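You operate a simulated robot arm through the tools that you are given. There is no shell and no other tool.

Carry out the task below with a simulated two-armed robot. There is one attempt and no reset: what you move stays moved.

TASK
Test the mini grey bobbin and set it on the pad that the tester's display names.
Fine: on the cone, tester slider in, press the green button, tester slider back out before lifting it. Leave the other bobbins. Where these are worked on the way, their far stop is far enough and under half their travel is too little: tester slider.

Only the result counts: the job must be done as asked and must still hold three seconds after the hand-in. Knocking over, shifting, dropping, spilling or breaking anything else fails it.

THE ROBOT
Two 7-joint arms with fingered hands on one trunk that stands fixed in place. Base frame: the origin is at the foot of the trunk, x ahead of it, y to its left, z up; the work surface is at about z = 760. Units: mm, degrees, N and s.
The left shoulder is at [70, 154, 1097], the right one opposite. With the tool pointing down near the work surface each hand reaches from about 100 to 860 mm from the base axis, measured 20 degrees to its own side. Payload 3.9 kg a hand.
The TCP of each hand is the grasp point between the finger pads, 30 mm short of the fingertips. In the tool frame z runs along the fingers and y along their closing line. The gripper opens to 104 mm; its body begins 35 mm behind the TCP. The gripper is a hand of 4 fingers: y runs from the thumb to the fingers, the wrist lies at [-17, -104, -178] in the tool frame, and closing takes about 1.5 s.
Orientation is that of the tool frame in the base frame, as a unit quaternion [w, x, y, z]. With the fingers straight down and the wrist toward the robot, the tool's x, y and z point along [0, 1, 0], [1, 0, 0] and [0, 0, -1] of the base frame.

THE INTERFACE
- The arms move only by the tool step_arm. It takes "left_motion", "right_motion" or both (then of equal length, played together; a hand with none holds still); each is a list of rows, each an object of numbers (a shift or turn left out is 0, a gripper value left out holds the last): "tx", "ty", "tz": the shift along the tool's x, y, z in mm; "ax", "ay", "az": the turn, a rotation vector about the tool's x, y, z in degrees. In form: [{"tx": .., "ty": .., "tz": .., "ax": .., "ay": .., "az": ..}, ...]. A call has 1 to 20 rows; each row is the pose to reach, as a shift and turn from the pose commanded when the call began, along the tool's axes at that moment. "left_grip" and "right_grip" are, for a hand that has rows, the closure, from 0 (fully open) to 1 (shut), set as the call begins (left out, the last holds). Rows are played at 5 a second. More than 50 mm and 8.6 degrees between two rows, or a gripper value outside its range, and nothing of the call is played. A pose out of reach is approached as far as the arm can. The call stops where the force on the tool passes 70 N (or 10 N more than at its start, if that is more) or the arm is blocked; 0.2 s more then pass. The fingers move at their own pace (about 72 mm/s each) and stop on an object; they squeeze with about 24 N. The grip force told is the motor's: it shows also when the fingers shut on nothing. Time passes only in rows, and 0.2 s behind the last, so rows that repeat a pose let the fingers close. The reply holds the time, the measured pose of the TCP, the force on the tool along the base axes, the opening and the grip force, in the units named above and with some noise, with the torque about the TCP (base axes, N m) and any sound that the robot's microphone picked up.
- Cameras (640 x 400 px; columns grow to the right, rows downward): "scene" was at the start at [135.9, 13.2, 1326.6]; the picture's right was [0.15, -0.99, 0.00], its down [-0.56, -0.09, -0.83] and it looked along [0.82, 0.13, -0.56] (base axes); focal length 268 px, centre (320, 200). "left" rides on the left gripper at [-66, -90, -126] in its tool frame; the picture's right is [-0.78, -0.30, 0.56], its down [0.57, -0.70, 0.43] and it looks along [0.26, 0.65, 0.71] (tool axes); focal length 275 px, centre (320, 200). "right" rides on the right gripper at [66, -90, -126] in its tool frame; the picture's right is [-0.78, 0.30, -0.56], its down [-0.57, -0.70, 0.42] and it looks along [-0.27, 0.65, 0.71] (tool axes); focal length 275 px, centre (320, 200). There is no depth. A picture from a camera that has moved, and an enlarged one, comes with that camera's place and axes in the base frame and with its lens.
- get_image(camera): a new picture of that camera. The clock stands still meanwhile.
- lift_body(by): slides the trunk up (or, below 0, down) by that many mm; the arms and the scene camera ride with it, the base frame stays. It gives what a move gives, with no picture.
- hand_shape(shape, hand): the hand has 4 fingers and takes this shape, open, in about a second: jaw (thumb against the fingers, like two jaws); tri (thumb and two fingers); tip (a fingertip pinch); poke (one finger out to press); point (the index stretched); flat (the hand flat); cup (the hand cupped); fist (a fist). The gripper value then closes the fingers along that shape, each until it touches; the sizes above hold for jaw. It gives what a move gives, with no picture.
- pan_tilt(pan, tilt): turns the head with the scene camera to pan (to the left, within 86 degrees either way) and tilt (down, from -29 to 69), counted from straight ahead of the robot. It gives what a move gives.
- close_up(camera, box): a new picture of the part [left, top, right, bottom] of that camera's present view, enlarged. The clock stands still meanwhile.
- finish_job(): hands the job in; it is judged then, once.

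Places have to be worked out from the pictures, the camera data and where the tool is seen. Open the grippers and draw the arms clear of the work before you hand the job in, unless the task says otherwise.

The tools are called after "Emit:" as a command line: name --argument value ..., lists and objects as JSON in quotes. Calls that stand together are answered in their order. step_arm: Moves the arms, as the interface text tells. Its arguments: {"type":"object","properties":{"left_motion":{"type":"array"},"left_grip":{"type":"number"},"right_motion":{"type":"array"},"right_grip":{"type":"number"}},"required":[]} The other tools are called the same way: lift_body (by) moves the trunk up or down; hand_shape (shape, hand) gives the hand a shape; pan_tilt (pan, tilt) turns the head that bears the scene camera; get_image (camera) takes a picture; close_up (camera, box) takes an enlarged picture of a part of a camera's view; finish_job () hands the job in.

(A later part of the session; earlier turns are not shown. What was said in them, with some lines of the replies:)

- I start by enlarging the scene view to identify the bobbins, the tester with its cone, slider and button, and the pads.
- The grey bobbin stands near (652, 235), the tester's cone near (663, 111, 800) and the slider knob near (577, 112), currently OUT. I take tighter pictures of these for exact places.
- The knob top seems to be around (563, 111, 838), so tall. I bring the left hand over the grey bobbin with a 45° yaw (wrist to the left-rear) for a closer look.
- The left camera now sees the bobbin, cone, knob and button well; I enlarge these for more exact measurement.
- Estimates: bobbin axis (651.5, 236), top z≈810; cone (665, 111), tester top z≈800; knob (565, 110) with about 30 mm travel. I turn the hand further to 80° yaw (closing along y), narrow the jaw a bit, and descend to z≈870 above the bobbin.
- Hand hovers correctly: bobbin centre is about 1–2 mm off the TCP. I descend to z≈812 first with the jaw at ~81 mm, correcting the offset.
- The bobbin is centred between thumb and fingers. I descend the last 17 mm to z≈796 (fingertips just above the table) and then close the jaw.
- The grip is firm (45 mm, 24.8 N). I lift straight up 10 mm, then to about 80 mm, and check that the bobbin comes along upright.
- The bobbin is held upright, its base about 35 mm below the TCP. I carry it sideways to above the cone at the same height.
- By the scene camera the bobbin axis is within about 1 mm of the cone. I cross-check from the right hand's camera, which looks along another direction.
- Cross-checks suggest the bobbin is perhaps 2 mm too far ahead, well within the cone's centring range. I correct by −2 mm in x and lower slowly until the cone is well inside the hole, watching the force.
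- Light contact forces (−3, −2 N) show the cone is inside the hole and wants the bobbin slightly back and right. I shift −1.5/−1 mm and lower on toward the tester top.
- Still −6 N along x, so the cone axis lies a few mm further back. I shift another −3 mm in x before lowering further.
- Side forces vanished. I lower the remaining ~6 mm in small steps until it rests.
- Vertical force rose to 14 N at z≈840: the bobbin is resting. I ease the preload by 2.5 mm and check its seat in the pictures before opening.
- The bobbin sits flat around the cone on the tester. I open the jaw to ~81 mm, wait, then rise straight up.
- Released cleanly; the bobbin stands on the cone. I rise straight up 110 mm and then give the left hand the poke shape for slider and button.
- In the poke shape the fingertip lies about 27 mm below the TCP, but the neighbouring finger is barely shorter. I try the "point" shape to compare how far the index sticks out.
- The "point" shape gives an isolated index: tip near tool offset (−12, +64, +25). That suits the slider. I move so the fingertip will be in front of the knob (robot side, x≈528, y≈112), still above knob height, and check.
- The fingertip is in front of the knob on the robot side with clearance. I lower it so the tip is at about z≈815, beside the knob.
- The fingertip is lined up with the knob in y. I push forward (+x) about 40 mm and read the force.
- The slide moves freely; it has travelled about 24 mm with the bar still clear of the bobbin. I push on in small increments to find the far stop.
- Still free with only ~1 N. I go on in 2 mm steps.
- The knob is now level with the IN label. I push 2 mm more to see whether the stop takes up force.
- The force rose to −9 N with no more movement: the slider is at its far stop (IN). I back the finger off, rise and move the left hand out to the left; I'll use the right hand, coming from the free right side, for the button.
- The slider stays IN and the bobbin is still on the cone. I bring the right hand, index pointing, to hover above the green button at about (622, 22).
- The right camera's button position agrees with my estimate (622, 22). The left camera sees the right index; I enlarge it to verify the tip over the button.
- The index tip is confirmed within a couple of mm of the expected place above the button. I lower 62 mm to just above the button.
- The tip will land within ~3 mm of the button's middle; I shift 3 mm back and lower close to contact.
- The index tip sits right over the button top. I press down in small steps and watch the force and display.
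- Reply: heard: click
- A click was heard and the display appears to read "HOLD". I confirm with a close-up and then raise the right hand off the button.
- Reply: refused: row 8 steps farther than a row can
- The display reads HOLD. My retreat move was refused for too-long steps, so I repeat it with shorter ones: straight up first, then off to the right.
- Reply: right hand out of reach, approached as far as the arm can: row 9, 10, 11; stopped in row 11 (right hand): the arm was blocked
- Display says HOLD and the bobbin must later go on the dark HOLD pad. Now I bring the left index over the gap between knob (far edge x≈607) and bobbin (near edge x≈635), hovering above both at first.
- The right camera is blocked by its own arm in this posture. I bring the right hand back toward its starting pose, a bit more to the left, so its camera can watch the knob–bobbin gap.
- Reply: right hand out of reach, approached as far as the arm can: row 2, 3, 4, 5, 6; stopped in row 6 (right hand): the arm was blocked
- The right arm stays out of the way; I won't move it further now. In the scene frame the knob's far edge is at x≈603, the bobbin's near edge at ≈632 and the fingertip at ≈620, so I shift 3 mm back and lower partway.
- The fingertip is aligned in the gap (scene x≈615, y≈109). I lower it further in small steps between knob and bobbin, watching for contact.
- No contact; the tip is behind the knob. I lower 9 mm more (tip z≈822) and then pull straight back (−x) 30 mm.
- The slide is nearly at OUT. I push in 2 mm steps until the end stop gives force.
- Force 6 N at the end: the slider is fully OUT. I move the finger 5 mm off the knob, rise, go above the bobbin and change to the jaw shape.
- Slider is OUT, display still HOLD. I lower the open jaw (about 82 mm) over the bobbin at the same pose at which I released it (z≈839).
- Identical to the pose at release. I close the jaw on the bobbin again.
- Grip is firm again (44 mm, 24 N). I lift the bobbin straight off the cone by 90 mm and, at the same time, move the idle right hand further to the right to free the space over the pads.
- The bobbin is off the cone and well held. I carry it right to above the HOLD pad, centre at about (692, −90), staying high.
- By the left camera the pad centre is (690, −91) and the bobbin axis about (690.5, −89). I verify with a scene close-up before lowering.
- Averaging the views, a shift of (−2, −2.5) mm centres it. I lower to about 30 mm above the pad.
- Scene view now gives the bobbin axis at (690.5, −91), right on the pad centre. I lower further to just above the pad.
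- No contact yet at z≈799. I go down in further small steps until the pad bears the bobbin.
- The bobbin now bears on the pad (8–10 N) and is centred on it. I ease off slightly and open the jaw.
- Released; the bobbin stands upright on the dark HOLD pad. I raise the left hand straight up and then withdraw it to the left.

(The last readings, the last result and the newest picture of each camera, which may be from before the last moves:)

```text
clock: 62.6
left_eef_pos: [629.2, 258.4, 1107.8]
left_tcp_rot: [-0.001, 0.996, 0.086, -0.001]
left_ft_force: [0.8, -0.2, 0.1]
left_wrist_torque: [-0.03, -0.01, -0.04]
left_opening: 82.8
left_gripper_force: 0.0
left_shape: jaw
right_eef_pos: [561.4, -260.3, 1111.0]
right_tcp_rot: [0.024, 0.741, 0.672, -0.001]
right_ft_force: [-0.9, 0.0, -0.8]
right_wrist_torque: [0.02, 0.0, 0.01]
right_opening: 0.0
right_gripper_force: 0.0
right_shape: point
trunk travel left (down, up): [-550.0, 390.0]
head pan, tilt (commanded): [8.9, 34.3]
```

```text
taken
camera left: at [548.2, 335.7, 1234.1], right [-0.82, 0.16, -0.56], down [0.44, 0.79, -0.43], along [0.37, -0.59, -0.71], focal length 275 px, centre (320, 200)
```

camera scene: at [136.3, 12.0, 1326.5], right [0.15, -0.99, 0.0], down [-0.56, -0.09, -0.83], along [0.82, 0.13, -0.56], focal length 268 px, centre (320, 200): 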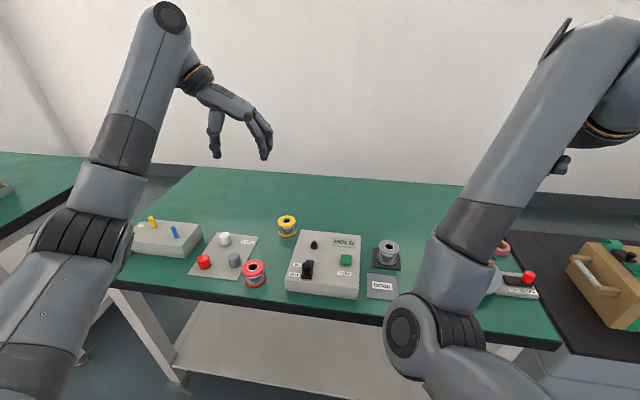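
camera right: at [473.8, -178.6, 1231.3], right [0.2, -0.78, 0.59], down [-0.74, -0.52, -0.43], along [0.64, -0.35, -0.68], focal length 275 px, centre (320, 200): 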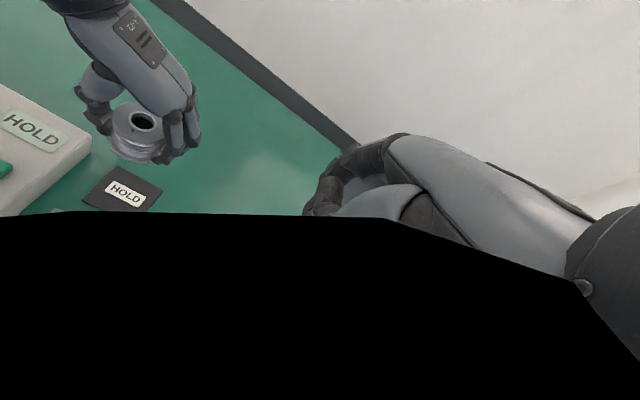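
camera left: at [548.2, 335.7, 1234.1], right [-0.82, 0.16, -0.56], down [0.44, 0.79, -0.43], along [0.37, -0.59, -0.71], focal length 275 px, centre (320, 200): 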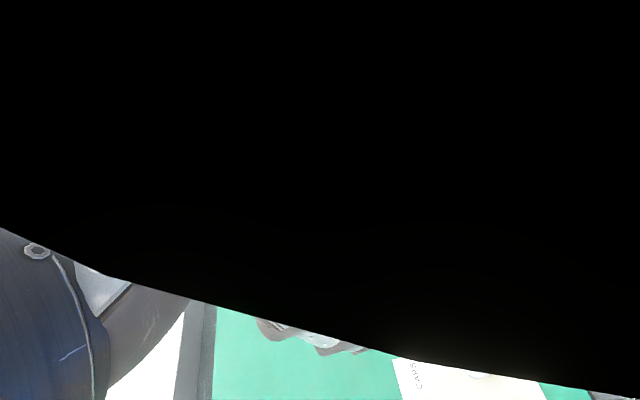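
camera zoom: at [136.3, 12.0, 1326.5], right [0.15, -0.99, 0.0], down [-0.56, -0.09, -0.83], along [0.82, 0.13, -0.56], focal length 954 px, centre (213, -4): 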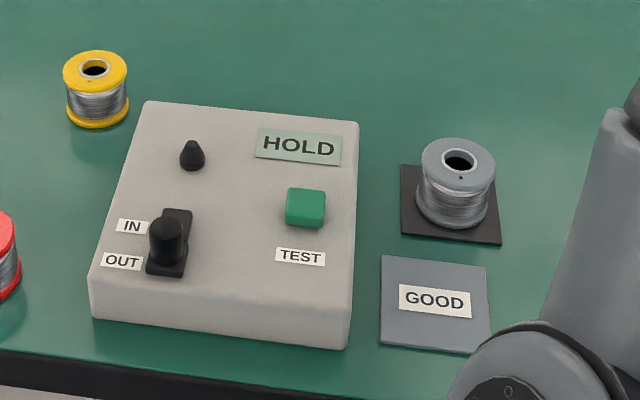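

The bobbin sits centred on the HOLD pad, the slider is OUT and everything else is as before. I open both hands (right back to jaw, left fully open) clear of the work.

Emit:
hand_shape --hand "right" --shape "jaw"

Emit:
step_arm --left_motion '[{"tz": 0}, {"tz": 0}, {"tz": 0}, {"tz": 0}]' --left_grip 0

Emit:
get_image --camera "scene"

Emit:
get_image --camera "right"

```text
clock: 63.5
left_eef_pos: [629.4, 257.9, 1107.8]
left_tcp_rot: [0.0, 0.996, 0.087, 0.0]
left_ft_force: [0.0, -0.6, 0.3]
left_wrist_torque: [-0.03, -0.02, -0.02]
left_opening: 83.1
left_gripper_force: 0.1
left_shape: jaw
right_eef_pos: [562.0, -259.1, 1110.0]
right_tcp_rot: [0.024, 0.74, 0.672, -0.002]
right_ft_force: [1.0, -0.8, 0.3]
right_wrist_torque: [0.01, 0.0, 0.0]
right_opening: 103.6
right_gripper_force: 0.0
right_shape: jaw
trunk travel left (down, up): [-550.0, 390.0]
head pan, tilt (commanded): [8.9, 34.3]
```

```text
clock: 64.5
left_eef_pos: [628.2, 258.6, 1108.1]
left_tcp_rot: [0.0, 0.996, 0.087, -0.001]
left_ft_force: [0.2, 0.4, -0.3]
left_wrist_torque: [-0.01, -0.01, -0.05]
left_opening: 103.8
left_gripper_force: 0.0
left_shape: jaw
right_eef_pos: [559.0, -258.5, 1110.1]
right_tcp_rot: [0.024, 0.74, 0.672, -0.001]
right_ft_force: [0.0, -0.3, 0.7]
right_wrist_torque: [0.0, 0.02, 0.01]
right_opening: 103.8
right_gripper_force: 0.0
right_shape: jaw
trunk travel left (down, up): [-550.0, 390.0]
head pan, tilt (commanded): [8.9, 34.3]
```

```text
taken
camera scene: at [135.9, 13.3, 1326.6], right [0.15, -0.99, 0.0], down [-0.56, -0.09, -0.83], along [0.82, 0.13, -0.56], focal length 268 px, centre (320, 200)
```

scene: 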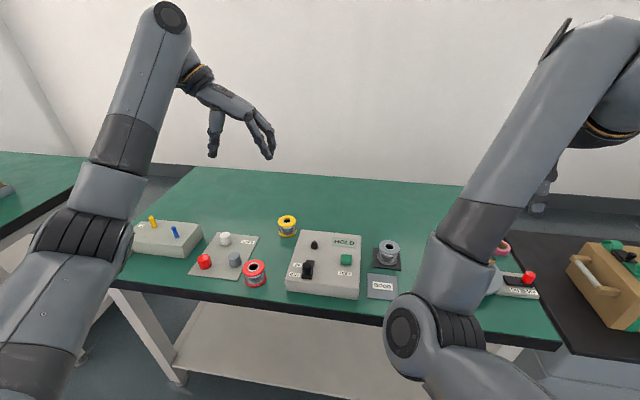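

```text
taken
camera right: at [473.6, -179.4, 1230.9], right [0.2, -0.78, 0.59], down [-0.74, -0.52, -0.43], along [0.64, -0.35, -0.68], focal length 275 px, centre (320, 200)
```

right: 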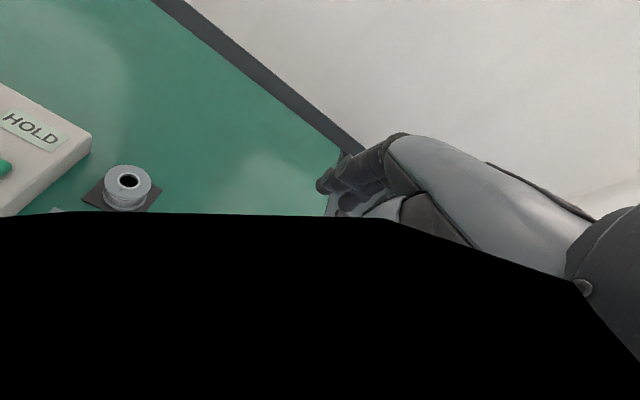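

Both pictures show the grey bobbin upright on the HOLD pad, the tester reading HOLD with its slider OUT, both hands open and high above the work. I hand the job in.

Emit:
finish_job

```text
The job is handed in.
```

The mini grey bobbin is tested and stands upright, centred on the HOLD pad, the pad the tester's display named.

- **Test:** With the bobbin on the cone I pushed the slider in to its far stop and pressed the green button. It clicked and the display changed from READY to HOLD.
- **Removal:** I moved the slider back to its OUT stop before lifting the bobbin off the cone.
- **Other items:** The other bobbins were not touched, and nothing else was knocked or moved as far as the final pictures show. The right arm hid the wooden cylinder and part of the LINE A plate in those pictures, but nothing touched them as far as I could tell.
- **End state:** Both hands are open and raised clear of the table. I handed the job in but received no verdict.
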